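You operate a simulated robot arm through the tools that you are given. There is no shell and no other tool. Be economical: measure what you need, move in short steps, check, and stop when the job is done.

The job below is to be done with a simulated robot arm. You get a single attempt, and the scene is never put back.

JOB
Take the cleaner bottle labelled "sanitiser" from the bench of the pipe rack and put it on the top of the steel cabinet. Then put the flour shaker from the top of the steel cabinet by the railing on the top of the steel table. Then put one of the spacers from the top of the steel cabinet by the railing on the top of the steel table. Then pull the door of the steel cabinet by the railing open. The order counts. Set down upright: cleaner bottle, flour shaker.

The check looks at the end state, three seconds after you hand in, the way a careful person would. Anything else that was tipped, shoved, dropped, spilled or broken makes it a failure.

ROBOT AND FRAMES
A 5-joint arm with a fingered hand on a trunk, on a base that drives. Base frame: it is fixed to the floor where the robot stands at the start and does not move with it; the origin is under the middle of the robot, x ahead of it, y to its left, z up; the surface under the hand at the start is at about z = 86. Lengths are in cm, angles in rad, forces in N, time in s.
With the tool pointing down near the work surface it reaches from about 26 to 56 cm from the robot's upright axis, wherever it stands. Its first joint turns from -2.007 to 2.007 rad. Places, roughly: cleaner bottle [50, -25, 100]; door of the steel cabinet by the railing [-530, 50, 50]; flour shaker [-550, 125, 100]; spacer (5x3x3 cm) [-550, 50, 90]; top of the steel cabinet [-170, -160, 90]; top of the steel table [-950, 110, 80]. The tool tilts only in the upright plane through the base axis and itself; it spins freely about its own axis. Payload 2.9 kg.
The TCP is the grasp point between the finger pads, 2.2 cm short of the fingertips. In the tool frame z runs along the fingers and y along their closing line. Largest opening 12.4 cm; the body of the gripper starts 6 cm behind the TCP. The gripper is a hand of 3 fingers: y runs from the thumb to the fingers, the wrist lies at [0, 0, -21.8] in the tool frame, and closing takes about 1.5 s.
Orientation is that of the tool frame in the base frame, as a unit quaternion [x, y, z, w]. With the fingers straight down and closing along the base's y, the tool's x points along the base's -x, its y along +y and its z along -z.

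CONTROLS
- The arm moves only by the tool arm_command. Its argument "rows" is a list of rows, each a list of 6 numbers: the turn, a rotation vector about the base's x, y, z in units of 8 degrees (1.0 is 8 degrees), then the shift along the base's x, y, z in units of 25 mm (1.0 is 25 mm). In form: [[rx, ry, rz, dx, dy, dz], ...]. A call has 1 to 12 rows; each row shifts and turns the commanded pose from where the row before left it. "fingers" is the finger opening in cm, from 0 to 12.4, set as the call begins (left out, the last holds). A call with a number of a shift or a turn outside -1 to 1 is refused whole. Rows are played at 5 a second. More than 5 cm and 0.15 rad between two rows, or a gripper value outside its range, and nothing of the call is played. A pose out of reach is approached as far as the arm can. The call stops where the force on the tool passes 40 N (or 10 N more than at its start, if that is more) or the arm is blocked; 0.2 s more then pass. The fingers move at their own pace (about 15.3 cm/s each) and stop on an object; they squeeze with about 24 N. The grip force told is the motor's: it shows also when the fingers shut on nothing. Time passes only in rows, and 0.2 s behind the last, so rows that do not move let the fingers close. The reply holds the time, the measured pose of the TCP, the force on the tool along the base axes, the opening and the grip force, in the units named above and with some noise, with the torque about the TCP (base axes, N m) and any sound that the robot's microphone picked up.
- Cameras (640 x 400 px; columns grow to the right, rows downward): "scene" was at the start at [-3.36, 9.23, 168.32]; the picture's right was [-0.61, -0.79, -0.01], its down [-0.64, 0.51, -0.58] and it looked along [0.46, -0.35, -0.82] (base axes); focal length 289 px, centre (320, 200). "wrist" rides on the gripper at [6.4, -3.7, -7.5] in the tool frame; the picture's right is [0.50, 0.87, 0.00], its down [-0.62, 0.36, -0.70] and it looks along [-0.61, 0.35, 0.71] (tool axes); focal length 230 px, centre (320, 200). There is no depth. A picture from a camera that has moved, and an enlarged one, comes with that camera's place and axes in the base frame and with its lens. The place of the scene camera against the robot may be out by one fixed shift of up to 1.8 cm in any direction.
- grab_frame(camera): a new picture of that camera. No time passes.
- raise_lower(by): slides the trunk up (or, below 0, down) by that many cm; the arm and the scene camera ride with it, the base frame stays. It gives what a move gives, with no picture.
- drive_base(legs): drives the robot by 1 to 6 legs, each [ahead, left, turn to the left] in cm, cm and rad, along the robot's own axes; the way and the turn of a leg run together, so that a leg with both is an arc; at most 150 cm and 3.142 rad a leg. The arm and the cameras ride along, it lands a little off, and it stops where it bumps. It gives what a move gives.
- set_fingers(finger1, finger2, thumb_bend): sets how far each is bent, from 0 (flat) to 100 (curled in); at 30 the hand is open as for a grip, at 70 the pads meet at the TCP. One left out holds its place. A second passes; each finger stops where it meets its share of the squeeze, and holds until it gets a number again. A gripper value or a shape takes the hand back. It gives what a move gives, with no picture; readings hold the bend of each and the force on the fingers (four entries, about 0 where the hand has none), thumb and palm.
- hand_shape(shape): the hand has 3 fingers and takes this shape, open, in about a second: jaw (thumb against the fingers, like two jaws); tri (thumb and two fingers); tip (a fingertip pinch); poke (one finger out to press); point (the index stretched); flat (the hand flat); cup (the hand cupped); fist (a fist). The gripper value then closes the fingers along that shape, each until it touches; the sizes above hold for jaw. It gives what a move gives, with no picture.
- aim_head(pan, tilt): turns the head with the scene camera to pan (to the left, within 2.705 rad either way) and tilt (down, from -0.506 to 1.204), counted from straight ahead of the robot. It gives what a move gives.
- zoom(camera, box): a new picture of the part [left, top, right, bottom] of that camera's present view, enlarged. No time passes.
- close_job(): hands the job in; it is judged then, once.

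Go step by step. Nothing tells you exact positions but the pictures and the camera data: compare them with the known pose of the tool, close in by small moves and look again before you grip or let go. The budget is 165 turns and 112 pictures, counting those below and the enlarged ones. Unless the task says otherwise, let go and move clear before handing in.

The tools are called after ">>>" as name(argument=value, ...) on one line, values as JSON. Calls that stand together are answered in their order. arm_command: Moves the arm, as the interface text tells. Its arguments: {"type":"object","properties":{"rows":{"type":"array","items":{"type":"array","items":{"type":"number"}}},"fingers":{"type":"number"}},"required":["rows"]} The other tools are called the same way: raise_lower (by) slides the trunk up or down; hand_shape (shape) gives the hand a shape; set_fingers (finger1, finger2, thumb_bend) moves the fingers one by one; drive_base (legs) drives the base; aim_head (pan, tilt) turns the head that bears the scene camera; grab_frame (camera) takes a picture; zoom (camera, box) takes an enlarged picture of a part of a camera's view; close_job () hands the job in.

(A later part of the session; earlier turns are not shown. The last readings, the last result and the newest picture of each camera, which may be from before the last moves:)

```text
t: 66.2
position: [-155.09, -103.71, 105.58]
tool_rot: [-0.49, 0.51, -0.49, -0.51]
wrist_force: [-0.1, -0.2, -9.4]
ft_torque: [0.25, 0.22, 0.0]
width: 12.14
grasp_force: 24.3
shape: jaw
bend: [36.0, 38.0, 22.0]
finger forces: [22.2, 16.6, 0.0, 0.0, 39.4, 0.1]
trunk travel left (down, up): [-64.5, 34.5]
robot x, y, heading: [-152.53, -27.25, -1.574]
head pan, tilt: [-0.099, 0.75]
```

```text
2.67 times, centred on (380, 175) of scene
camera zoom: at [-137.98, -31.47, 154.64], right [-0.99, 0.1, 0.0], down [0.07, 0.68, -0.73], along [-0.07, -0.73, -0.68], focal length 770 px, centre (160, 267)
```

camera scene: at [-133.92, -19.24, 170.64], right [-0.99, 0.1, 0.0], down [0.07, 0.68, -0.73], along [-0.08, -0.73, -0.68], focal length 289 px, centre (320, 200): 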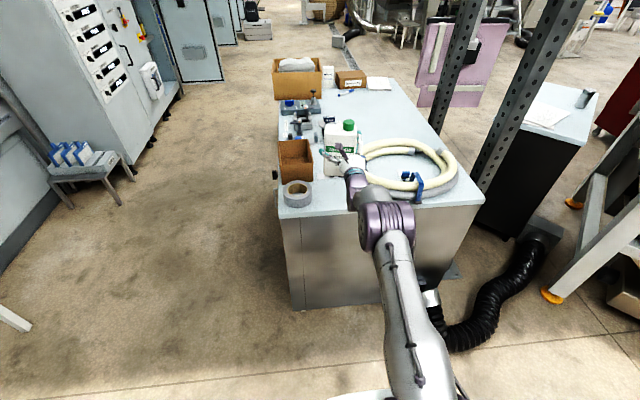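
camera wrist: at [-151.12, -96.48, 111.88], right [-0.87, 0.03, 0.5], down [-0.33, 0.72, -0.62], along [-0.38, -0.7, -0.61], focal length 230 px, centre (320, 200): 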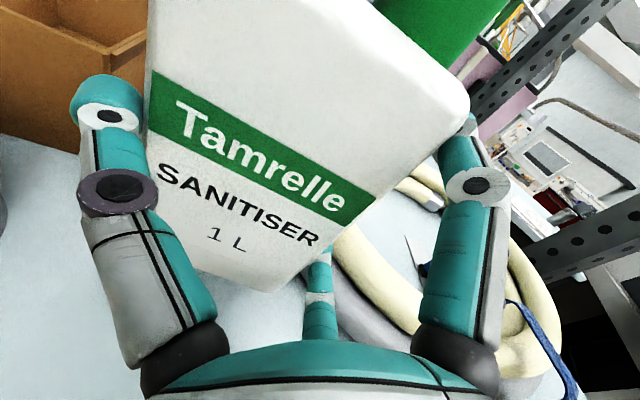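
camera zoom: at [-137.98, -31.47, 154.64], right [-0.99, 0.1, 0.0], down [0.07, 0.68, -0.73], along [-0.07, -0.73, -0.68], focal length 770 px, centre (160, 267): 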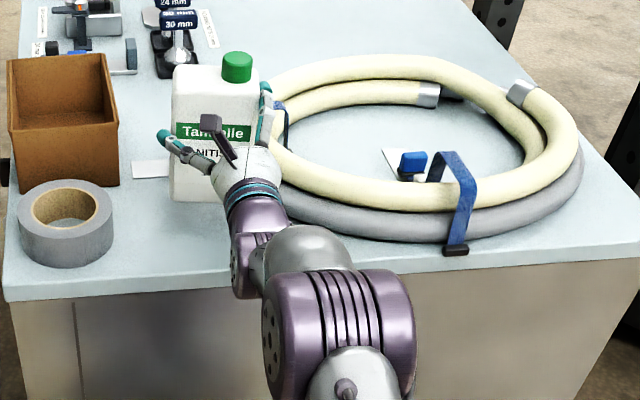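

The hose is ~4 cm from the lower finger; I nudge 1.5 cm away from it, then lower toward contact.

>>> arm_command(rows=[[0, 0, 0.07, 0.3, 0, 0], [0, 0, 0.07, 0.3, 0, 0]])

>>> raise_lower(by=-4.5)

>>> raise_lower(by=-0.6)

>>> zoom(camera="scene", box=[300, 100, 420, 200])

```text
t: 66.8
position: [-153.56, -103.79, 105.5]
tool_rot: [-0.496, 0.505, -0.496, -0.503]
wrist_force: [-0.4, 0.2, -9.5]
ft_torque: [0.24, 0.23, 0.05]
width: 12.15
grasp_force: 24.2
shape: jaw
bend: [36.0, 38.0, 22.0]
finger forces: [22.1, 16.6, 0.1, 0.0, 39.4, 0.0]
trunk travel left (down, up): [-64.5, 34.5]
robot x, y, heading: [-152.59, -27.38, -1.573]
head pan, tilt: [-0.099, 0.75]
```

```text
t: 67.7
position: [-153.64, -103.61, 101.6]
tool_rot: [0.492, -0.503, 0.498, 0.507]
wrist_force: [0.5, -7.9, 14.1]
ft_torque: [-0.42, 0.07, -0.06]
width: 12.1
grasp_force: 23.7
shape: jaw
bend: [39.0, 40.0, 21.0]
finger forces: [14.1, 25.7, 0.0, 0.0, 40.3, 0.1]
trunk travel left (down, up): [-60.0, 39.0]
robot x, y, heading: [-152.25, -27.43, -1.574]
head pan, tilt: [-0.099, 0.75]
```

```text
t: 68.3
position: [-153.63, -103.33, 101.4]
tool_rot: [0.491, -0.501, 0.499, 0.508]
wrist_force: [-1.4, -11.5, 36.2]
ft_torque: [-0.8, -0.9, -0.48]
width: 12.04
grasp_force: 24.1
shape: jaw
bend: [40.0, 42.0, 20.0]
finger forces: [12.5, 31.7, 0.0, 0.0, 41.2, 0.1]
trunk travel left (down, up): [-59.4, 39.6]
robot x, y, heading: [-152.23, -27.58, -1.578]
head pan, tilt: [-0.099, 0.75]
```

```text
4.00 times, centred on (360, 150) of scene
camera zoom: at [-138.02, -30.73, 149.6], right [-0.99, 0.1, 0.0], down [0.07, 0.68, -0.73], along [-0.07, -0.73, -0.68], focal length 1154 px, centre (160, 400)
```

zoom: 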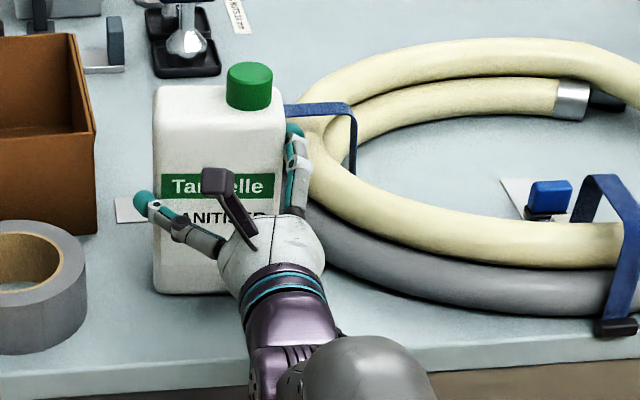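

Contact: pressing a bit. I ease up to leave it just standing, then check the load.

>>> raise_lower(by=0.9)

>>> grab_frame(camera="wrist")

```text
t: 68.8
position: [-153.68, -103.45, 101.46]
tool_rot: [-0.496, 0.504, -0.496, -0.504]
wrist_force: [-1.5, -7.0, 17.8]
ft_torque: [-0.64, -0.88, -0.4]
width: 12.03
grasp_force: 23.9
shape: jaw
bend: [40.0, 42.0, 20.0]
finger forces: [18.5, 25.5, 0.0, 0.1, 40.6, 0.0]
trunk travel left (down, up): [-60.3, 38.7]
robot x, y, heading: [-152.54, -27.68, -1.573]
head pan, tilt: [-0.099, 0.75]
```

```text
81 pictures are left
camera wrist: at [-149.84, -96.1, 107.84], right [-0.87, 0.02, 0.5], down [-0.34, 0.71, -0.62], along [-0.36, -0.71, -0.61], focal length 230 px, centre (320, 200)
```

wrist: 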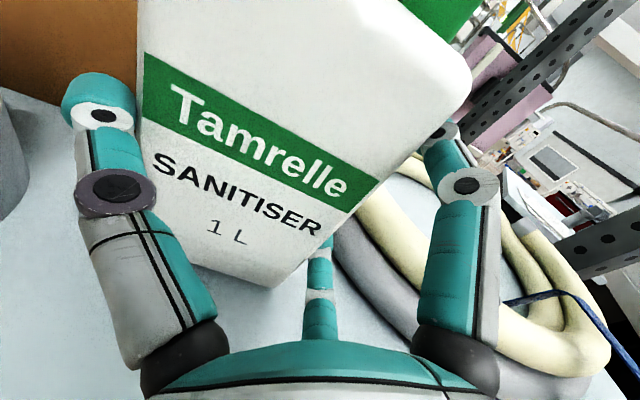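

>>> raise_lower(by=0.5)

>>> zoom(camera="scene", box=[300, 100, 420, 200])

```text
t: 69.4
position: [-153.53, -103.56, 101.63]
tool_rot: [-0.497, 0.506, -0.494, -0.503]
wrist_force: [-1.3, -1.3, 0.2]
ft_torque: [-0.44, -0.29, -0.24]
width: 12.04
grasp_force: 24.2
shape: jaw
bend: [40.0, 41.0, 20.0]
finger forces: [20.9, 21.8, 0.1, 0.0, 40.8, 0.0]
trunk travel left (down, up): [-60.8, 38.2]
robot x, y, heading: [-152.57, -27.46, -1.576]
head pan, tilt: [-0.099, 0.75]
```

```text
4.00 times, centred on (360, 150) of scene
camera zoom: at [-138.03, -31.25, 150.93], right [-0.99, 0.1, 0.0], down [0.07, 0.68, -0.73], along [-0.07, -0.73, -0.68], focal length 1154 px, centre (160, 400)
```

zoom: 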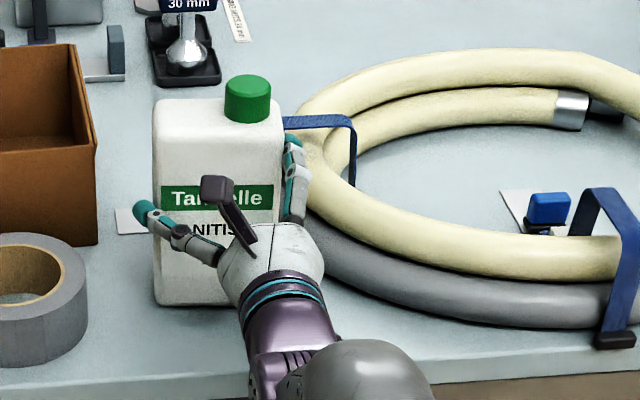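

Load is neutral, so it's standing. I open the fingers only a little (hose side) and the thumb more.

>>> set_fingers(finger1=33, finger2=33, thumb_bend=12)

>>> zoom(camera="scene", box=[300, 100, 420, 200])

>>> grab_frame(camera="wrist")

```text
t: 70.4
position: [-153.61, -103.49, 101.99]
tool_rot: [-0.496, 0.504, -0.496, -0.504]
wrist_force: [-0.3, -0.2, -0.3]
ft_torque: [0.01, 0.0, 0.0]
width: 11.52
grasp_force: 0.1
shape: fingers
bend: [33.0, 33.0, 12.0]
finger forces: [0.0, 0.0, 0.0, 0.0, 0.0, 0.1]
trunk travel left (down, up): [-60.8, 38.2]
robot x, y, heading: [-152.38, -27.73, -1.572]
head pan, tilt: [-0.099, 0.75]
```

```text
4.00 times, centred on (360, 150) of scene
camera zoom: at [-137.97, -31.25, 150.94], right [-0.99, 0.1, 0.0], down [0.07, 0.68, -0.73], along [-0.07, -0.73, -0.68], focal length 1154 px, centre (160, 400)
```

zoom: 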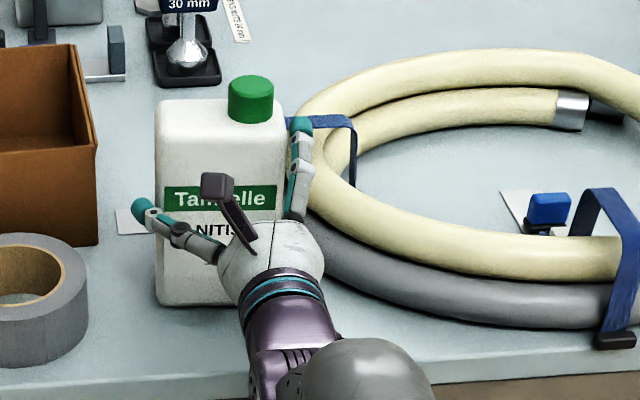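

```text
78 pictures are left
camera wrist: at [-149.77, -96.24, 108.3], right [-0.87, 0.02, 0.5], down [-0.34, 0.71, -0.62], along [-0.36, -0.71, -0.61], focal length 230 px, centre (320, 200)
```

wrist: 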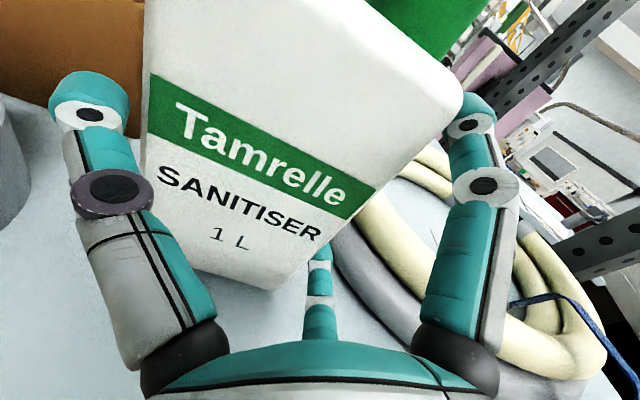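

Released and standing. I withdraw straight back with the arm, then drive off.

>>> arm_command(rows=[[0, 0, 0, 0, 1, 0], [0, 0, 0, 0, 1, 0], [0, 0, 0, 0, 1, 0], [0, 0, 0, 0, 1, 0], [0, 0, 0, 0, 1, 0]])

>>> drive_base(legs=[[-25, 0, 0]])

>>> grab_frame(camera="scene")

```text
t: 71.6
position: [-153.5, -91.08, 102.01]
tool_rot: [0.494, -0.505, 0.495, 0.505]
wrist_force: [1.0, -0.4, -0.4]
ft_torque: [0.01, -0.02, 0.0]
width: 11.51
grasp_force: 0.0
shape: fingers
bend: [33.0, 33.0, 12.0]
finger forces: [0.1, 0.0, 0.1, 0.0, 0.0, 0.0]
trunk travel left (down, up): [-60.8, 38.2]
robot x, y, heading: [-151.88, -27.59, -1.575]
head pan, tilt: [-0.099, 0.75]
```

```text
t: 73.4
position: [-153.49, -66.11, 102.0]
tool_rot: [0.494, -0.505, 0.496, 0.505]
wrist_force: [0.6, 0.0, 0.1]
ft_torque: [0.02, 0.0, 0.03]
width: 11.51
grasp_force: 0.1
shape: fingers
bend: [33.0, 33.0, 12.0]
finger forces: [0.0, 0.0, 0.0, 0.0, 0.0, 0.0]
trunk travel left (down, up): [-60.8, 38.2]
robot x, y, heading: [-152.16, -2.55, -1.576]
head pan, tilt: [-0.099, 0.75]
```

```text
77 pictures are left
camera scene: at [-137.91, -6.18, 150.95], right [-0.99, 0.1, 0.0], down [0.07, 0.68, -0.73], along [-0.07, -0.73, -0.68], focal length 289 px, centre (320, 200)
```

scene: 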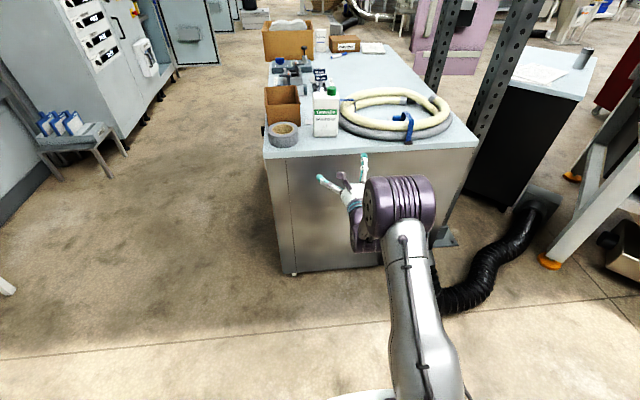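

The sanitiser stands upright on the cabinet. Next I turn and drive toward the railing cabinet along a clear lane at y≈52.

>>> drive_base(legs=[[0, 0, -1.566], [0, -54, 0], [140, 0, 0]])

>>> raise_lower(by=20)

>>> aim_head(pan=0, tilt=0.35)

>>> grab_frame(camera="scene")

```text
t: 86.9
position: [-355.4, 49.72, 101.92]
tool_rot: [0.001, 0.707, 0.002, -0.707]
wrist_force: [0.9, 0.1, 0.7]
ft_torque: [0.02, 0.01, -0.03]
width: 11.53
grasp_force: 0.1
shape: fingers
bend: [33.0, 33.0, 12.0]
finger forces: [0.0, 0.1, 0.1, 0.0, 0.1, 0.0]
trunk travel left (down, up): [-60.8, 38.2]
robot x, y, heading: [-291.67, 49.72, -3.125]
head pan, tilt: [-0.099, 0.75]
```

```text
t: 89.0
position: [-355.24, 49.57, 121.96]
tool_rot: [0.001, 0.707, 0.001, -0.707]
wrist_force: [0.6, 0.3, 0.6]
ft_torque: [-0.01, 0.0, 0.0]
width: 11.53
grasp_force: 0.1
shape: fingers
bend: [33.0, 33.0, 12.0]
finger forces: [0.0, 0.0, 0.1, 0.1, 0.0, 0.0]
trunk travel left (down, up): [-80.8, 18.2]
robot x, y, heading: [-291.62, 49.69, -3.128]
head pan, tilt: [-0.099, 0.75]
```

```text
t: 89.9
position: [-355.37, 49.72, 121.99]
tool_rot: [-0.001, -0.707, -0.001, 0.707]
wrist_force: [-0.6, -0.4, 0.1]
ft_torque: [0.04, 0.0, 0.01]
width: 11.52
grasp_force: 0.1
shape: fingers
bend: [33.0, 33.0, 12.0]
finger forces: [0.0, 0.0, 0.0, 0.0, 0.0, 0.1]
trunk travel left (down, up): [-80.8, 18.2]
robot x, y, heading: [-291.71, 49.68, -3.126]
head pan, tilt: [0.0, 0.351]
```

```text
76 pictures are left
camera scene: at [-294.1, 33.78, 174.5], right [-0.02, 1.0, 0.0], down [0.34, 0.01, -0.94], along [-0.94, -0.02, -0.34], focal length 289 px, centre (320, 200)
```

scene: 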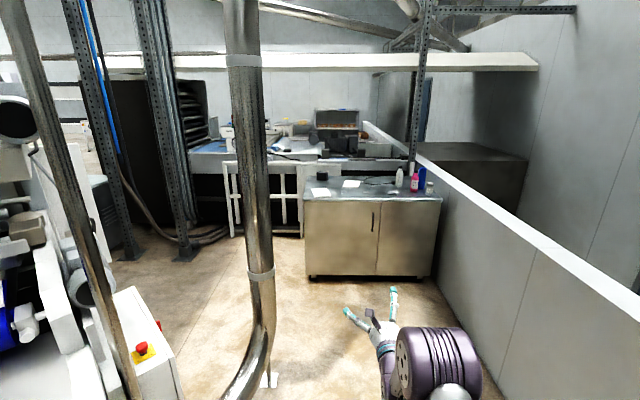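

>>> zoom(camera="scene", box=[180, 80, 460, 290])

```text
1.90 times, centred on (320, 185) of scene
camera zoom: at [-294.1, 33.78, 174.5], right [-0.02, 1.0, 0.0], down [0.34, 0.01, -0.94], along [-0.94, -0.02, -0.34], focal length 550 px, centre (320, 229)
```

zoom: 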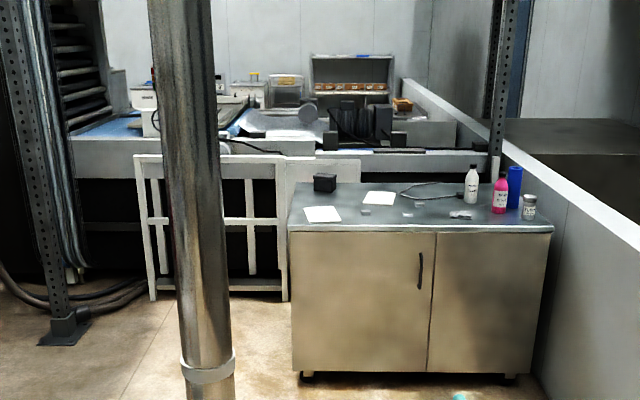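

The shaker is at the cabinet's front right corner, spacers mid top, the left door has the handle. I'll drive closer and look both at the top and at the way past to the steel table.

>>> drive_base(legs=[[60, -35, 0], [60, 0, 0]])

>>> raise_lower(by=18)

>>> aim_head(pan=0.25, tilt=0.25)

>>> grab_frame(camera="scene")

>>> aim_head(pan=-0.1, tilt=0.6)

>>> grab_frame(camera="scene")

```text
t: 96.8
position: [-476.48, 83.84, 122.05]
tool_rot: [0.002, 0.707, 0.003, -0.707]
wrist_force: [-0.5, 0.2, 0.3]
ft_torque: [-0.01, 0.01, -0.02]
width: 11.51
grasp_force: 0.1
shape: fingers
bend: [33.0, 33.0, 12.0]
finger forces: [0.0, 0.0, 0.0, 0.1, 0.0, 0.0]
trunk travel left (down, up): [-80.8, 18.2]
robot x, y, heading: [-412.9, 83.7, -3.129]
head pan, tilt: [0.0, 0.351]
```

```text
t: 98.8
position: [-476.54, 83.67, 139.91]
tool_rot: [0.003, 0.707, 0.003, -0.707]
wrist_force: [0.4, -0.1, 0.0]
ft_torque: [0.02, 0.01, 0.03]
width: 11.51
grasp_force: 0.1
shape: fingers
bend: [33.0, 33.0, 12.0]
finger forces: [0.1, 0.0, 0.0, 0.0, 0.1, 0.0]
trunk travel left (down, up): [-98.8, 0.2]
robot x, y, heading: [-412.63, 83.16, -3.128]
head pan, tilt: [0.0, 0.351]
```

```text
t: 99.5
position: [-476.39, 83.68, 139.87]
tool_rot: [-0.003, -0.707, -0.002, 0.707]
wrist_force: [-0.2, -0.2, -0.9]
ft_torque: [0.0, 0.02, -0.02]
width: 11.53
grasp_force: 0.0
shape: fingers
bend: [33.0, 33.0, 12.0]
finger forces: [0.1, 0.1, 0.0, 0.1, 0.0, 0.0]
trunk travel left (down, up): [-98.8, 0.2]
robot x, y, heading: [-412.9, 83.37, -3.131]
head pan, tilt: [0.25, 0.25]
```

```text
74 pictures are left
camera scene: at [-415.1, 65.14, 193.45], right [-0.26, 0.97, 0.0], down [0.24, 0.06, -0.97], along [-0.94, -0.25, -0.25], focal length 289 px, centre (320, 200)
```

scene: 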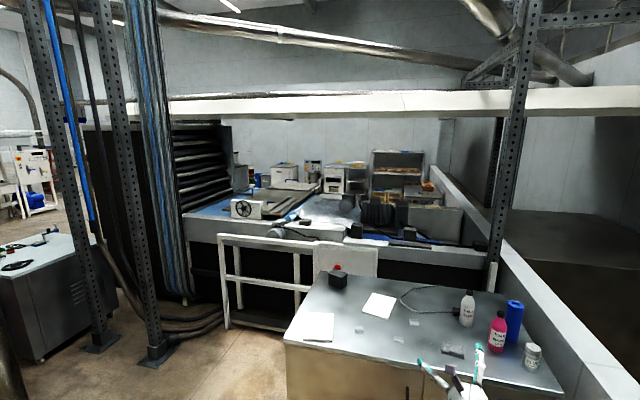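

```text
t: 100.3
position: [-476.43, 83.72, 139.98]
tool_rot: [-0.002, -0.707, -0.002, 0.707]
wrist_force: [0.0, 0.7, 0.1]
ft_torque: [-0.01, 0.01, 0.0]
width: 11.53
grasp_force: 0.0
shape: fingers
bend: [33.0, 33.0, 12.0]
finger forces: [0.0, 0.0, 0.0, 0.0, 0.1, 0.0]
trunk travel left (down, up): [-98.8, 0.2]
robot x, y, heading: [-412.92, 83.02, -3.129]
head pan, tilt: [-0.099, 0.6]
```

```text
73 pictures are left
camera scene: at [-414.87, 68.31, 190.24], right [0.09, 1.0, 0.0], down [0.56, -0.05, -0.83], along [-0.82, 0.07, -0.56], focal length 289 px, centre (320, 200)
```

scene: 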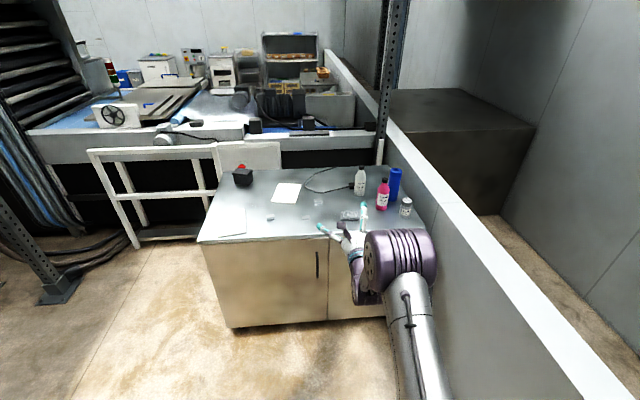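

>>> zoom(camera="scene", box=[0, 20, 400, 270])

>>> zoom(camera="scene", box=[190, 150, 440, 306])

```text
1.60 times, centred on (200, 145) of scene
camera zoom: at [-414.87, 68.31, 190.24], right [0.09, 1.0, 0.0], down [0.56, -0.05, -0.83], along [-0.82, 0.07, -0.56], focal length 462 px, centre (512, 288)
```

zoom: 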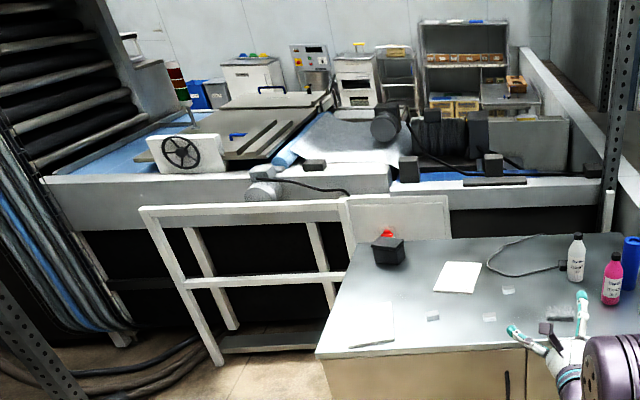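

```text
2.56 times, centred on (315, 228) of scene
camera zoom: at [-414.87, 68.31, 190.24], right [0.09, 1.0, 0.0], down [0.56, -0.05, -0.83], along [-0.82, 0.07, -0.56], focal length 739 px, centre (333, 128)
```

zoom: 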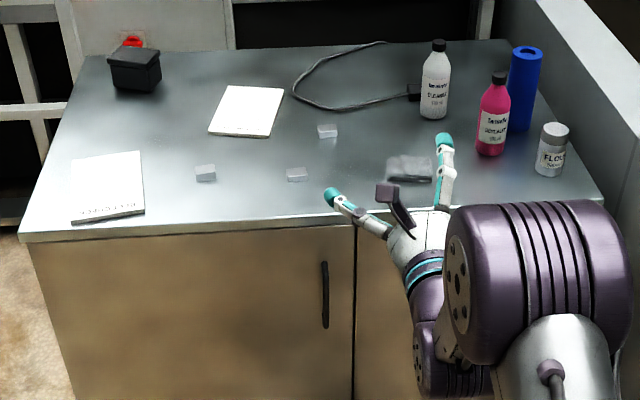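

The shaker ("FLO…") and three spacers are clear. The route to the steel table is not, so I look left for a way round.

>>> aim_head(pan=0.75, tilt=0.2)

>>> grab_frame(camera="scene")

>>> aim_head(pan=0.1, tilt=0.2)

>>> zoom(camera="scene", box=[260, 110, 500, 260])

```text
t: 101.5
position: [-476.58, 83.78, 139.96]
tool_rot: [0.003, 0.707, 0.003, -0.707]
wrist_force: [-0.4, -0.7, 0.0]
ft_torque: [0.01, 0.0, 0.01]
width: 11.56
grasp_force: 0.1
shape: fingers
bend: [33.0, 33.0, 12.0]
finger forces: [0.0, 0.0, 0.0, 0.0, 0.1, 0.1]
trunk travel left (down, up): [-98.8, 0.2]
robot x, y, heading: [-413.09, 83.51, -3.129]
head pan, tilt: [0.75, 0.201]
```

```text
70 pictures are left
camera scene: at [-412.83, 61.11, 193.91], right [-0.69, 0.72, 0.0], down [0.14, 0.14, -0.98], along [-0.71, -0.68, -0.2], focal length 289 px, centre (320, 200)
```

scene: 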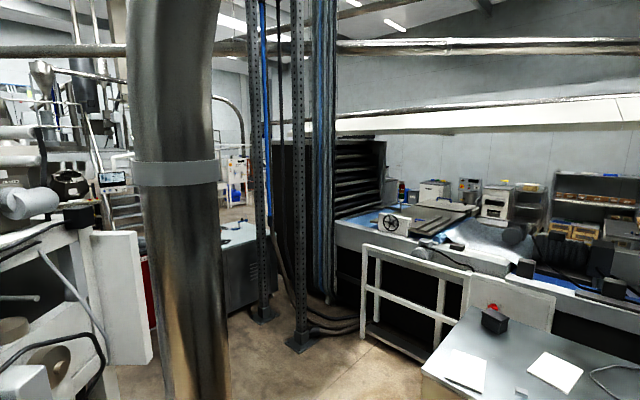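

```text
t: 102.5
position: [-476.56, 83.75, 139.94]
tool_rot: [0.002, 0.707, 0.002, -0.707]
wrist_force: [-0.5, 0.0, 0.4]
ft_torque: [0.02, -0.03, 0.01]
width: 11.53
grasp_force: 0.0
shape: fingers
bend: [33.0, 33.0, 12.0]
finger forces: [0.0, 0.1, 0.1, 0.0, 0.0, 0.1]
trunk travel left (down, up): [-98.8, 0.2]
robot x, y, heading: [-413.2, 83.85, -3.132]
head pan, tilt: [0.099, 0.201]
```

```text
2.67 times, centred on (380, 185) of scene
camera zoom: at [-415.33, 66.49, 193.91], right [-0.11, 0.99, 0.0], down [0.2, 0.02, -0.98], along [-0.97, -0.11, -0.2], focal length 770 px, centre (160, 240)
```

zoom: 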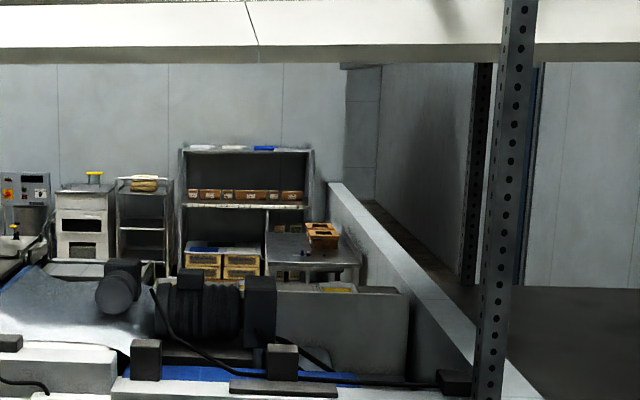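

The steel table stands at the far end behind the machine line, so the route will need scouting. First the shaker, at about [-541, 128], about 12 cm tall: I'll take it from above. I pitch the hand down while drawing it in.

>>> arm_command(rows=[[0, -1, 0, 0.8, 0, 0], [0, -1, 0, 0.8, 0, 0], [0, -1, 0, 0.8, 0, 0], [0, -1, 0, 0.8, 0, 0], [0, -1, 0, 0.8, 0, 0], [0, -1, 0, 0.8, 0, 0], [0, -1, 0, 0.8, 0, 0], [0, -1, 0, 0.8, 0, 0], [0, -1, 0, 0.8, 0, 0], [0, -1, 0, 0.8, 0, 0], [0, -1, 0, 0.8, 0, 0], [0, -0.25, 0, 0, 0, 0]])

>>> hand_shape(shape="jaw")

>>> drive_base(legs=[[60, -18, 0]])

>>> aim_head(pan=-0.3, tilt=0.95)

>>> grab_frame(camera="scene")

>>> grab_frame(camera="wrist")

```text
t: 105.2
position: [-454.54, 83.78, 140.03]
tool_rot: [0.0, 1.0, 0.0, 0.0]
wrist_force: [-0.9, 0.1, -0.2]
ft_torque: [0.02, 0.0, -0.01]
width: 11.53
grasp_force: 0.0
shape: fingers
bend: [33.0, 33.0, 12.0]
finger forces: [0.0, 0.0, 0.0, 0.0, 0.0, 0.0]
trunk travel left (down, up): [-98.8, 0.2]
robot x, y, heading: [-413.06, 83.61, -3.134]
head pan, tilt: [0.099, 0.201]
```

```text
t: 106.0
position: [-454.54, 83.75, 139.97]
tool_rot: [-0.001, 1.0, 0.0, 0.0]
wrist_force: [0.2, -0.3, 0.1]
ft_torque: [0.04, 0.0, -0.03]
width: 12.37
grasp_force: 0.0
shape: jaw
bend: [30.0, 30.0, 30.0]
finger forces: [0.1, 0.0, 0.1, 0.0, 0.0, 0.0]
trunk travel left (down, up): [-98.8, 0.2]
robot x, y, heading: [-413.0, 83.6, -3.131]
head pan, tilt: [0.099, 0.201]
```

```text
t: 109.6
position: [-514.63, 100.88, 139.98]
tool_rot: [-0.002, 1.0, 0.0, 0.0]
wrist_force: [1.0, -0.2, -0.4]
ft_torque: [-0.01, 0.0, -0.01]
width: 12.4
grasp_force: 0.0
shape: jaw
bend: [30.0, 30.0, 30.0]
finger forces: [0.1, 0.0, 0.1, 0.0, 0.0, 0.1]
trunk travel left (down, up): [-98.8, 0.2]
robot x, y, heading: [-473.28, 100.81, -3.125]
head pan, tilt: [0.099, 0.201]
```

```text
t: 110.7
position: [-514.7, 100.74, 140.09]
tool_rot: [-0.003, 1.0, 0.0, 0.0]
wrist_force: [0.5, -0.1, 0.2]
ft_torque: [-0.03, 0.03, 0.02]
width: 12.37
grasp_force: 0.1
shape: jaw
bend: [30.0, 30.0, 30.0]
finger forces: [0.0, 0.0, 0.0, 0.1, 0.1, 0.0]
trunk travel left (down, up): [-98.8, 0.2]
robot x, y, heading: [-473.03, 100.86, -3.129]
head pan, tilt: [-0.3, 0.949]
```

```text
68 pictures are left
camera scene: at [-473.11, 86.89, 187.4], right [0.28, 0.96, 0.0], down [0.78, -0.23, -0.58], along [-0.56, 0.16, -0.81], focal length 289 px, centre (320, 200)
```

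scene: 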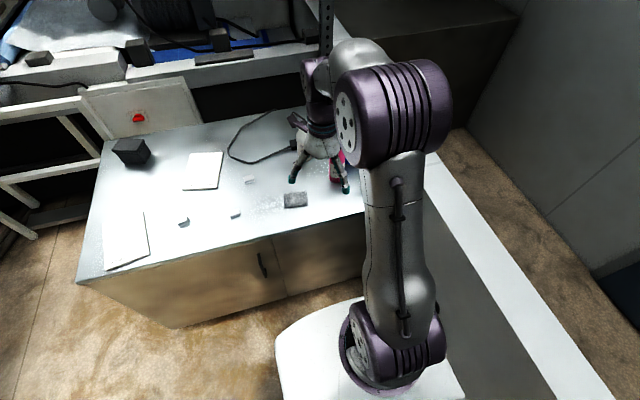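

```text
67 pictures are left
camera wrist: at [-521.02, 97.0, 147.47], right [-0.5, 0.86, 0.0], down [0.62, 0.36, 0.7], along [0.61, 0.35, -0.71], focal length 230 px, centre (320, 200)
```

wrist: 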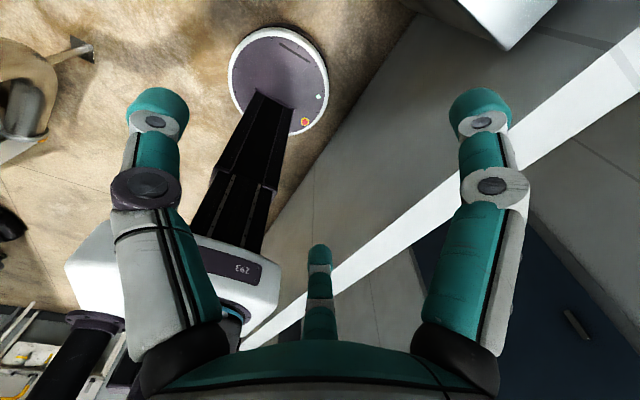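

The wrist camera now looks backward. I spin the hand half a turn so that it looks outward over the work.

>>> arm_command(rows=[[0, 0, 1, 0, 0, 0], [0, 0, 1, 0, 0, 0], [0, 0, 1, 0, 0, 0], [0, 0, 1, 0, 0, 0], [0, 0, 1, 0, 0, 0], [0, 0, 1, 0, 0, 0], [0, 0, 1, 0, 0, 0], [0, 0, 1, 0, 0, 0], [0, 0, 1, 0, 0, 0], [0, 0, 1, 0, 0, 0], [0, 0, 1, 0, 0, 0], [0, 0, 1, 0, 0, 0]])

>>> arm_command(rows=[[0, 0, 1, 0, 0, 0], [0, 0, 1, 0, 0, 0], [0, 0, 1, 0, 0, 0], [0, 0, 1, 0, 0, 0], [0, 0, 1, 0, 0, 0], [0, 0, 1, 0, 0, 0], [0, 0, 1, 0, 0, 0], [0, 0, 1, 0, 0, 0], [0, 0, 1, 0, 0, 0], [0, 0, 1, 0, 0, 0], [0, 0, 0.5, 0, 0, 0]])

>>> grab_frame(camera="wrist")

```text
t: 113.3
position: [-514.69, 100.75, 140.0]
tool_rot: [0.746, -0.666, 0.0, 0.0]
wrist_force: [0.7, -0.6, 0.6]
ft_torque: [-0.03, 0.02, 0.03]
width: 12.43
grasp_force: 0.0
shape: jaw
bend: [30.0, 30.0, 30.0]
finger forces: [0.1, 0.0, 0.0, 0.0, 0.1, 0.1]
trunk travel left (down, up): [-98.8, 0.2]
robot x, y, heading: [-472.98, 100.41, -3.123]
head pan, tilt: [-0.3, 0.949]
```

```text
t: 115.7
position: [-514.69, 100.81, 140.06]
tool_rot: [1.0, 0.004, 0.0, 0.0]
wrist_force: [-0.7, -0.4, 1.2]
ft_torque: [0.04, 0.0, 0.0]
width: 12.4
grasp_force: 0.1
shape: jaw
bend: [30.0, 30.0, 30.0]
finger forces: [0.1, 0.0, 0.0, 0.0, 0.0, 0.1]
trunk travel left (down, up): [-98.8, 0.2]
robot x, y, heading: [-472.77, 100.75, -3.125]
head pan, tilt: [-0.3, 0.949]
```

```text
66 pictures are left
camera wrist: at [-508.3, 104.47, 147.46], right [0.51, -0.86, 0.0], down [-0.61, -0.36, 0.7], along [-0.6, -0.36, -0.71], focal length 230 px, centre (320, 200)
```

wrist: 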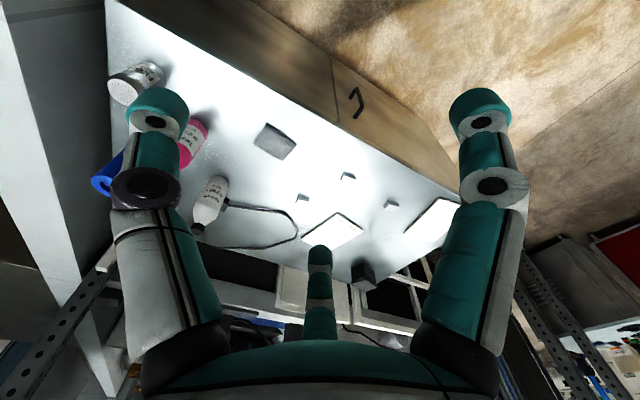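

Shaker at about [-541.7, 129], upright, top z≈102. Move the base in a bit and bring the hand above it.

>>> drive_base(legs=[[22, -4, 0]])

>>> arm_command(rows=[[0, 0, 0, 0, 1, 0], [0, 0, 0, 0, 1, 0], [0, 0, 0, 0, 1, 0], [0, 0, 0, 0, 1, 0], [0, 0, 0, 0, 1, 0], [0, 0, 0, 0, 1, 0], [0, 0, 0, 0, 1, 0], [0, 0, 0, -0.5, 1, 0], [0, 0, 0, -0.5, 1, 0], [0, 0, 0, -0.7, 0.7, 0]])

>>> grab_frame(camera="wrist")

```text
t: 117.4
position: [-536.3, 104.38, 140.02]
tool_rot: [1.0, 0.003, -0.001, 0.0]
wrist_force: [0.3, 0.3, 0.8]
ft_torque: [-0.04, -0.01, 0.02]
width: 12.4
grasp_force: 0.0
shape: jaw
bend: [30.0, 30.0, 30.0]
finger forces: [0.0, 0.0, 0.1, 0.0, 0.0, 0.1]
trunk travel left (down, up): [-98.8, 0.2]
robot x, y, heading: [-495.02, 104.43, -3.128]
head pan, tilt: [-0.3, 0.949]
```

```text
t: 119.6
position: [-540.97, 128.88, 139.92]
tool_rot: [1.0, 0.002, 0.001, 0.001]
wrist_force: [-0.1, 0.0, -0.2]
ft_torque: [0.0, 0.01, 0.02]
width: 12.42
grasp_force: 0.1
shape: jaw
bend: [30.0, 30.0, 30.0]
finger forces: [0.1, 0.0, 0.1, 0.0, 0.0, 0.0]
trunk travel left (down, up): [-98.8, 0.2]
robot x, y, heading: [-494.8, 104.24, -3.126]
head pan, tilt: [-0.3, 0.949]
```

```text
65 pictures are left
camera wrist: at [-534.51, 132.54, 147.48], right [0.5, -0.86, 0.0], down [-0.62, -0.36, 0.7], along [-0.6, -0.35, -0.71], focal length 230 px, centre (320, 200)
```

wrist: 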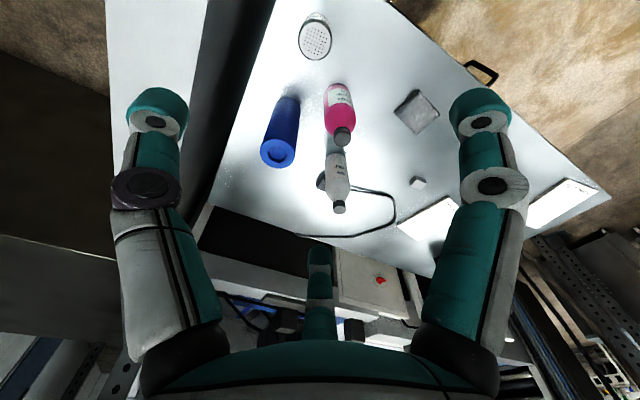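

Lid centre [-541.4, 129.4]. Fine-adjust and lower to just above it.

>>> arm_command(rows=[[0, 0, 0, -0.16, 0.2, 0]])

>>> raise_lower(by=-33)

>>> grab_frame(camera="wrist")

```text
t: 120.0
position: [-541.29, 129.36, 140.11]
tool_rot: [1.0, 0.001, 0.0, 0.0]
wrist_force: [-0.5, -0.5, 0.2]
ft_torque: [-0.02, -0.02, 0.02]
width: 12.42
grasp_force: 0.0
shape: jaw
bend: [30.0, 30.0, 30.0]
finger forces: [0.0, 0.0, 0.1, 0.0, 0.1, 0.1]
trunk travel left (down, up): [-98.8, 0.2]
robot x, y, heading: [-494.79, 104.37, -3.13]
head pan, tilt: [-0.3, 0.949]
```

```text
t: 123.2
position: [-541.23, 129.36, 107.01]
tool_rot: [1.0, 0.002, 0.0, 0.0]
wrist_force: [-0.4, -0.8, -0.6]
ft_torque: [-0.03, -0.01, -0.03]
width: 12.42
grasp_force: 0.1
shape: jaw
bend: [30.0, 30.0, 30.0]
finger forces: [0.0, 0.0, 0.1, 0.1, 0.0, 0.0]
trunk travel left (down, up): [-65.8, 33.2]
robot x, y, heading: [-495.04, 104.25, -3.125]
head pan, tilt: [-0.3, 0.949]
```

```text
64 pictures are left
camera wrist: at [-534.8, 132.9, 114.49], right [0.5, -0.86, 0.0], down [-0.62, -0.36, 0.7], along [-0.61, -0.35, -0.71], focal length 230 px, centre (320, 200)
```

wrist: 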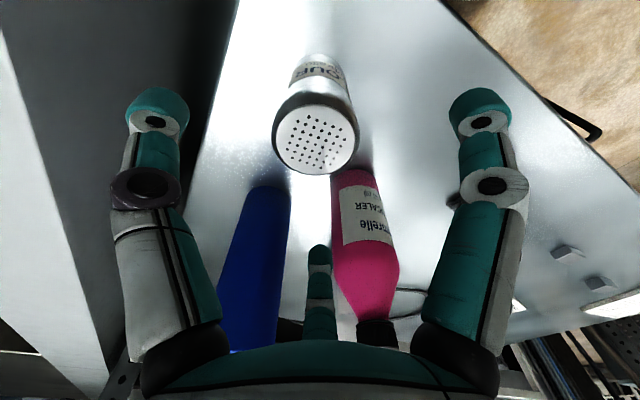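

Centred over the lid, with the pink bottle ~3 cm clear of the far finger. Lower and grip.

>>> raise_lower(by=-9.3)

>>> arm_command(rows=[[0, 0, 0, 0, 0, 0], [0, 0, 0, 0, 0, 0], [0, 0, 0, 0, 0, 0], [0, 0, 0, 0, 0, 0], [0, 0, 0, 0, 0, 0], [0, 0, 0, 0, 0, 0], [0, 0, 0, 0, 0, 0], [0, 0, 0, 0, 0, 0]], fingers=0)

>>> grab_frame(camera="wrist")

```text
t: 124.5
position: [-541.23, 129.29, 97.77]
tool_rot: [1.0, 0.003, 0.001, -0.001]
wrist_force: [-0.3, 0.0, 0.2]
ft_torque: [-0.01, -0.01, 0.01]
width: 12.38
grasp_force: 0.2
shape: jaw
bend: [30.0, 30.0, 30.0]
finger forces: [0.0, 0.0, 0.0, 0.0, 0.1, 0.0]
trunk travel left (down, up): [-56.5, 42.5]
robot x, y, heading: [-494.97, 104.12, -3.126]
head pan, tilt: [-0.3, 0.949]
```

```text
t: 126.3
position: [-541.16, 129.16, 97.7]
tool_rot: [1.0, 0.002, -0.001, 0.0]
wrist_force: [0.6, 1.0, 0.5]
ft_torque: [-0.02, 0.0, -0.05]
width: 4.91
grasp_force: 24.0
shape: jaw
bend: [77.0, 35.0, 70.0]
finger forces: [21.1, 22.2, 0.0, 0.1, 20.6, 0.1]
trunk travel left (down, up): [-56.5, 42.5]
robot x, y, heading: [-495.07, 104.42, -3.125]
head pan, tilt: [-0.3, 0.949]
```

```text
63 pictures are left
camera wrist: at [-534.82, 132.91, 105.18], right [0.5, -0.86, 0.0], down [-0.62, -0.36, 0.7], along [-0.61, -0.35, -0.71], focal length 230 px, centre (320, 200)
```

wrist: 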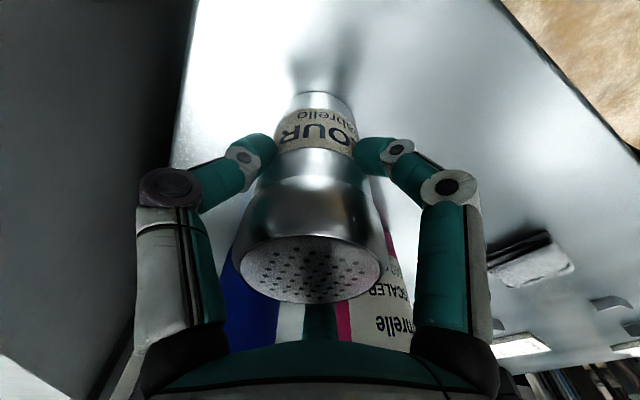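

All three fingers report ~21 N. The far one seems to bear on the lid. I lift a little and check that the shaker hangs straight.

>>> raise_lower(by=2.5)

>>> grab_frame(camera="wrist")

>>> zoom(camera="scene", box=[300, 60, 460, 160])

```text
t: 127.0
position: [-541.22, 129.31, 100.22]
tool_rot: [1.0, 0.003, 0.0, 0.0]
wrist_force: [0.1, -0.1, -1.9]
ft_torque: [0.01, 0.0, 0.01]
width: 4.9
grasp_force: 24.3
shape: jaw
bend: [77.0, 35.0, 70.0]
finger forces: [21.1, 22.3, 0.1, 0.0, 20.5, 0.0]
trunk travel left (down, up): [-59.0, 40.0]
robot x, y, heading: [-495.43, 104.44, -3.129]
head pan, tilt: [-0.3, 0.949]
```

```text
62 pictures are left
camera wrist: at [-534.84, 132.91, 107.67], right [0.5, -0.86, 0.0], down [-0.62, -0.36, 0.7], along [-0.61, -0.35, -0.71], focal length 230 px, centre (320, 200)
```

wrist: 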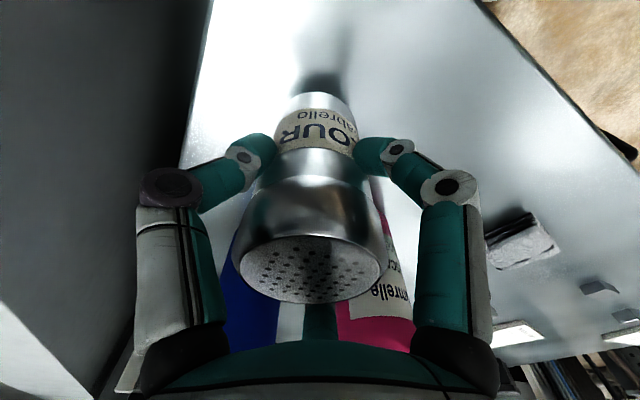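

```text
4.00 times, centred on (380, 110) of scene
camera zoom: at [-495.08, 90.59, 147.6], right [0.28, 0.96, 0.0], down [0.78, -0.23, -0.58], along [-0.56, 0.16, -0.81], focal length 1154 px, centre (80, 560)
```

zoom: 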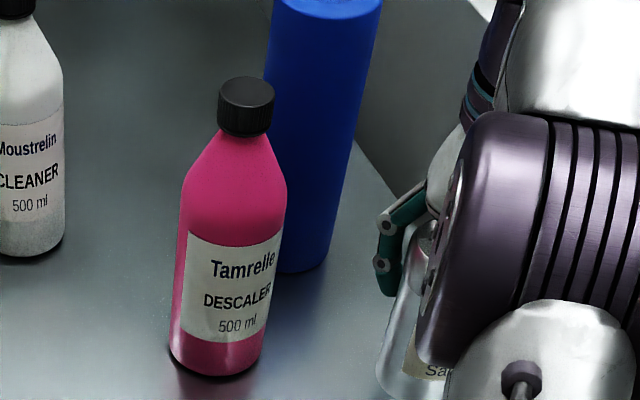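

The shaker hangs straight. Raise, swing the arm to the front, and back away, then scout the way left.

>>> raise_lower(by=36)

>>> arm_command(rows=[[0, 0, 0, 0.7, -0.7, 0], [0, 0, 0, 0.5, -1, 0], [0, 0, 0, 0.5, -1, 0], [0, 0, 0, 0, -1, 0], [0, 0, 0, 0, -1, 0], [0, 0, 0, 0, -1, 0], [0, 0, 0, 0, -1, 0], [0, 0, 0, 0, -1, 0], [0, 0, 0, 0, -1, 0], [0, 0, 0, 0, -1, 0]])

>>> drive_base(legs=[[-70, 10, 0]])

>>> aim_head(pan=1.2, tilt=0.3)

>>> grab_frame(camera="scene")

```text
t: 130.5
position: [-541.15, 129.32, 136.3]
tool_rot: [1.0, 0.003, 0.0, -0.001]
wrist_force: [-1.4, 0.3, -1.8]
ft_torque: [0.03, -0.01, 0.0]
width: 4.9
grasp_force: 24.1
shape: jaw
bend: [77.0, 35.0, 70.0]
finger forces: [21.1, 22.4, 0.0, 0.0, 20.5, 0.0]
trunk travel left (down, up): [-95.0, 4.0]
robot x, y, heading: [-495.01, 104.31, -3.123]
head pan, tilt: [-0.3, 0.949]
```

```text
t: 132.7
position: [-537.0, 104.84, 136.11]
tool_rot: [1.0, 0.002, 0.001, 0.0]
wrist_force: [-0.1, -0.4, -2.2]
ft_torque: [-0.04, -0.01, -0.04]
width: 4.88
grasp_force: 24.1
shape: jaw
bend: [77.0, 35.0, 70.0]
finger forces: [21.1, 23.2, 0.0, 0.0, 20.6, 0.0]
trunk travel left (down, up): [-95.0, 4.0]
robot x, y, heading: [-495.36, 104.59, -3.126]
head pan, tilt: [-0.3, 0.949]
```

```text
t: 136.6
position: [-467.11, 96.28, 136.28]
tool_rot: [1.0, 0.007, 0.001, 0.001]
wrist_force: [0.4, -0.1, -1.6]
ft_torque: [0.02, -0.01, 0.04]
width: 4.9
grasp_force: 23.6
shape: jaw
bend: [77.0, 35.0, 70.0]
finger forces: [21.1, 23.3, 0.0, 0.0, 20.6, 0.1]
trunk travel left (down, up): [-95.0, 4.0]
robot x, y, heading: [-425.48, 96.13, -3.12]
head pan, tilt: [-0.3, 0.949]
```

```text
t: 138.2
position: [-466.96, 96.2, 136.23]
tool_rot: [1.0, 0.006, 0.0, 0.0]
wrist_force: [-0.3, 0.1, -2.5]
ft_torque: [0.01, -0.03, -0.02]
width: 4.9
grasp_force: 24.6
shape: jaw
bend: [77.0, 35.0, 70.0]
finger forces: [21.2, 23.2, 0.0, 0.0, 20.6, 0.0]
trunk travel left (down, up): [-95.0, 4.0]
robot x, y, heading: [-425.01, 95.47, -3.123]
head pan, tilt: [1.201, 0.3]
```

```text
60 pictures are left
camera scene: at [-421.14, 71.2, 189.18], right [-0.94, 0.34, 0.0], down [0.1, 0.28, -0.96], along [-0.33, -0.9, -0.3], focal length 289 px, centre (320, 200)
```

scene: 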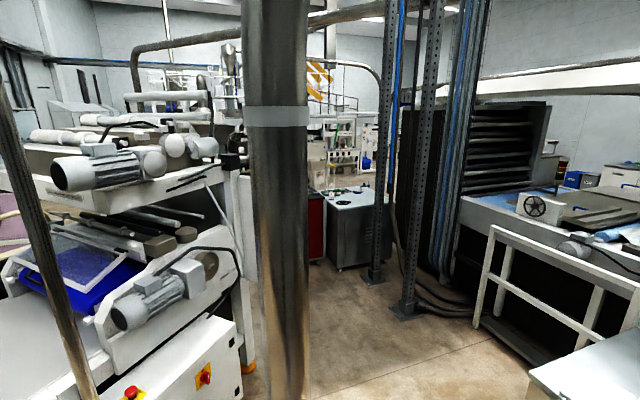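

There's a corridor between the machine on the left and the pillars. I drive out to about [-490, -170] and look from there.

>>> drive_base(legs=[[62, 0, 0], [3, 100, 0], [0, 150, 0]])

>>> aim_head(pan=0.6, tilt=0.25)

>>> grab_frame(camera="scene")

>>> aim_head(pan=1.7, tilt=0.25)

>>> grab_frame(camera="scene")

```text
t: 153.4
position: [-526.39, -154.54, 136.2]
tool_rot: [1.0, 0.0, 0.0, 0.0]
wrist_force: [-0.8, -0.2, -2.0]
ft_torque: [0.03, -0.04, -0.05]
width: 4.87
grasp_force: 24.3
shape: jaw
bend: [77.0, 35.0, 70.0]
finger forces: [21.0, 23.4, 0.1, 0.0, 20.7, 0.1]
trunk travel left (down, up): [-95.0, 4.0]
robot x, y, heading: [-484.19, -155.63, -3.133]
head pan, tilt: [1.201, 0.3]
```

```text
t: 154.4
position: [-526.28, -154.68, 136.18]
tool_rot: [1.0, -0.001, 0.0, 0.001]
wrist_force: [0.2, -0.1, -1.4]
ft_torque: [-0.04, -0.04, -0.02]
width: 4.87
grasp_force: 24.5
shape: jaw
bend: [77.0, 35.0, 70.0]
finger forces: [21.1, 23.4, 0.0, 0.0, 20.6, 0.1]
trunk travel left (down, up): [-95.0, 4.0]
robot x, y, heading: [-483.99, -155.34, -3.135]
head pan, tilt: [0.6, 0.25]
```

```text
59 pictures are left
camera scene: at [-485.14, -176.75, 189.65], right [-0.57, 0.82, 0.0], down [0.2, 0.14, -0.97], along [-0.79, -0.56, -0.25], focal length 289 px, centre (320, 200)
```

scene: 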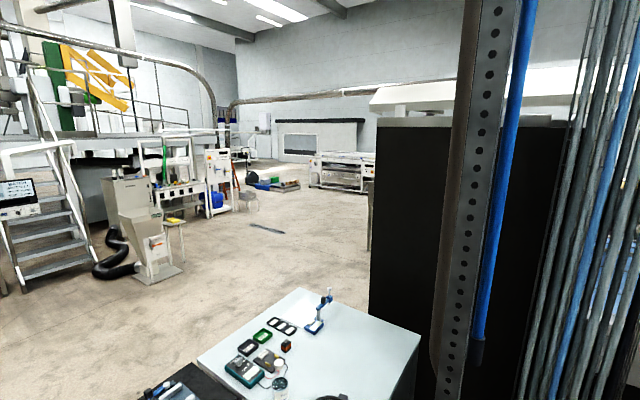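

```text
t: 155.8
position: [-526.17, -154.59, 136.14]
tool_rot: [1.0, -0.002, -0.001, 0.0]
wrist_force: [-0.6, -1.0, -1.6]
ft_torque: [0.03, -0.03, -0.01]
width: 4.89
grasp_force: 24.2
shape: jaw
bend: [77.0, 35.0, 70.0]
finger forces: [21.1, 23.3, 0.1, 0.0, 20.6, 0.0]
trunk travel left (down, up): [-95.0, 4.0]
robot x, y, heading: [-484.33, -155.63, -3.134]
head pan, tilt: [1.7, 0.25]
```

```text
58 pictures are left
camera scene: at [-476.21, -180.65, 189.65], right [-0.99, -0.14, 0.0], down [-0.03, 0.24, -0.97], along [0.13, -0.96, -0.25], focal length 289 px, centre (320, 200)
```

scene: 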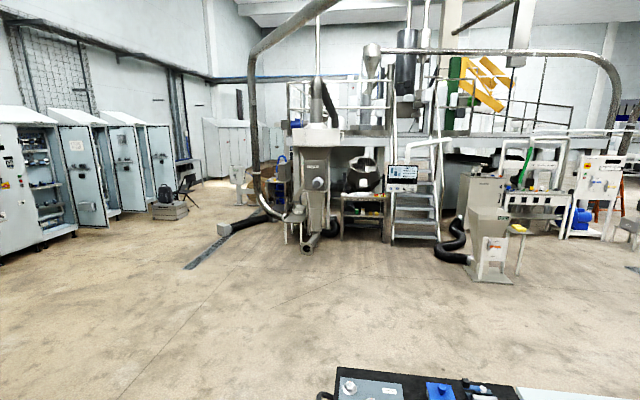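

Beyond the small cabinets the floor is open. I go round them: back a bit, along y≈-345, then -x, and look again.

>>> drive_base(legs=[[0, 35, 0], [-64, 0, 0], [0, 150, 0], [150, 10, 0], [130, 0, 0]])

>>> aim_head(pan=-0.1, tilt=0.3)

>>> grab_frame(camera="scene")

>>> aim_head(pan=-0.9, tilt=0.3)

>>> grab_frame(camera="scene")

```text
refused: leg 4 is longer than a leg can be; nothing moved
```

```text
t: 157.6
position: [-526.33, -154.54, 136.09]
tool_rot: [1.0, -0.001, -0.001, 0.0]
wrist_force: [0.7, -0.3, -2.3]
ft_torque: [0.02, 0.01, -0.02]
width: 4.88
grasp_force: 23.7
shape: jaw
bend: [77.0, 35.0, 70.0]
finger forces: [21.1, 23.3, 0.0, 0.0, 20.6, 0.0]
trunk travel left (down, up): [-95.0, 4.0]
robot x, y, heading: [-484.48, -155.29, -3.132]
head pan, tilt: [-0.099, 0.3]
```

```text
57 pictures are left
camera scene: at [-486.8, -170.58, 189.18], right [0.09, 1.0, 0.0], down [0.29, -0.03, -0.96], along [-0.95, 0.08, -0.3], focal length 289 px, centre (320, 200)
```

scene: 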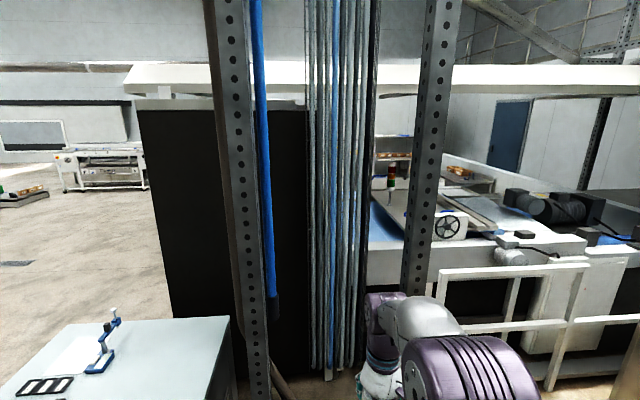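

```text
t: 158.7
position: [-526.21, -154.7, 136.18]
tool_rot: [1.0, -0.001, -0.001, 0.0]
wrist_force: [0.0, 0.7, -1.8]
ft_torque: [0.0, -0.01, 0.01]
width: 4.88
grasp_force: 23.9
shape: jaw
bend: [77.0, 35.0, 70.0]
finger forces: [21.1, 23.3, 0.1, 0.0, 20.7, 0.1]
trunk travel left (down, up): [-95.0, 4.0]
robot x, y, heading: [-484.44, -155.66, -3.132]
head pan, tilt: [-0.901, 0.3]
```

```text
56 pictures are left
camera scene: at [-483.39, -164.15, 189.18], right [0.78, 0.63, 0.0], down [0.19, -0.23, -0.96], along [-0.6, 0.74, -0.3], focal length 289 px, centre (320, 200)
```

scene: 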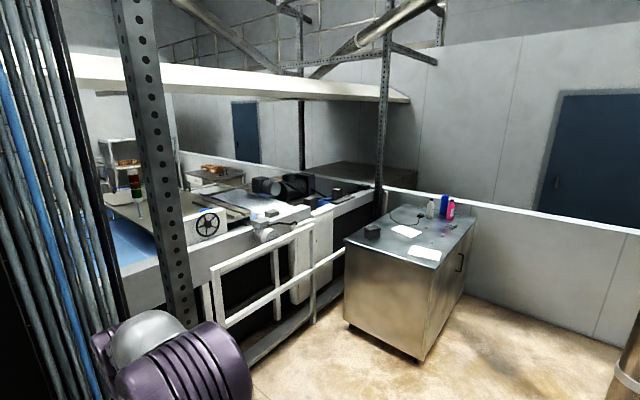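

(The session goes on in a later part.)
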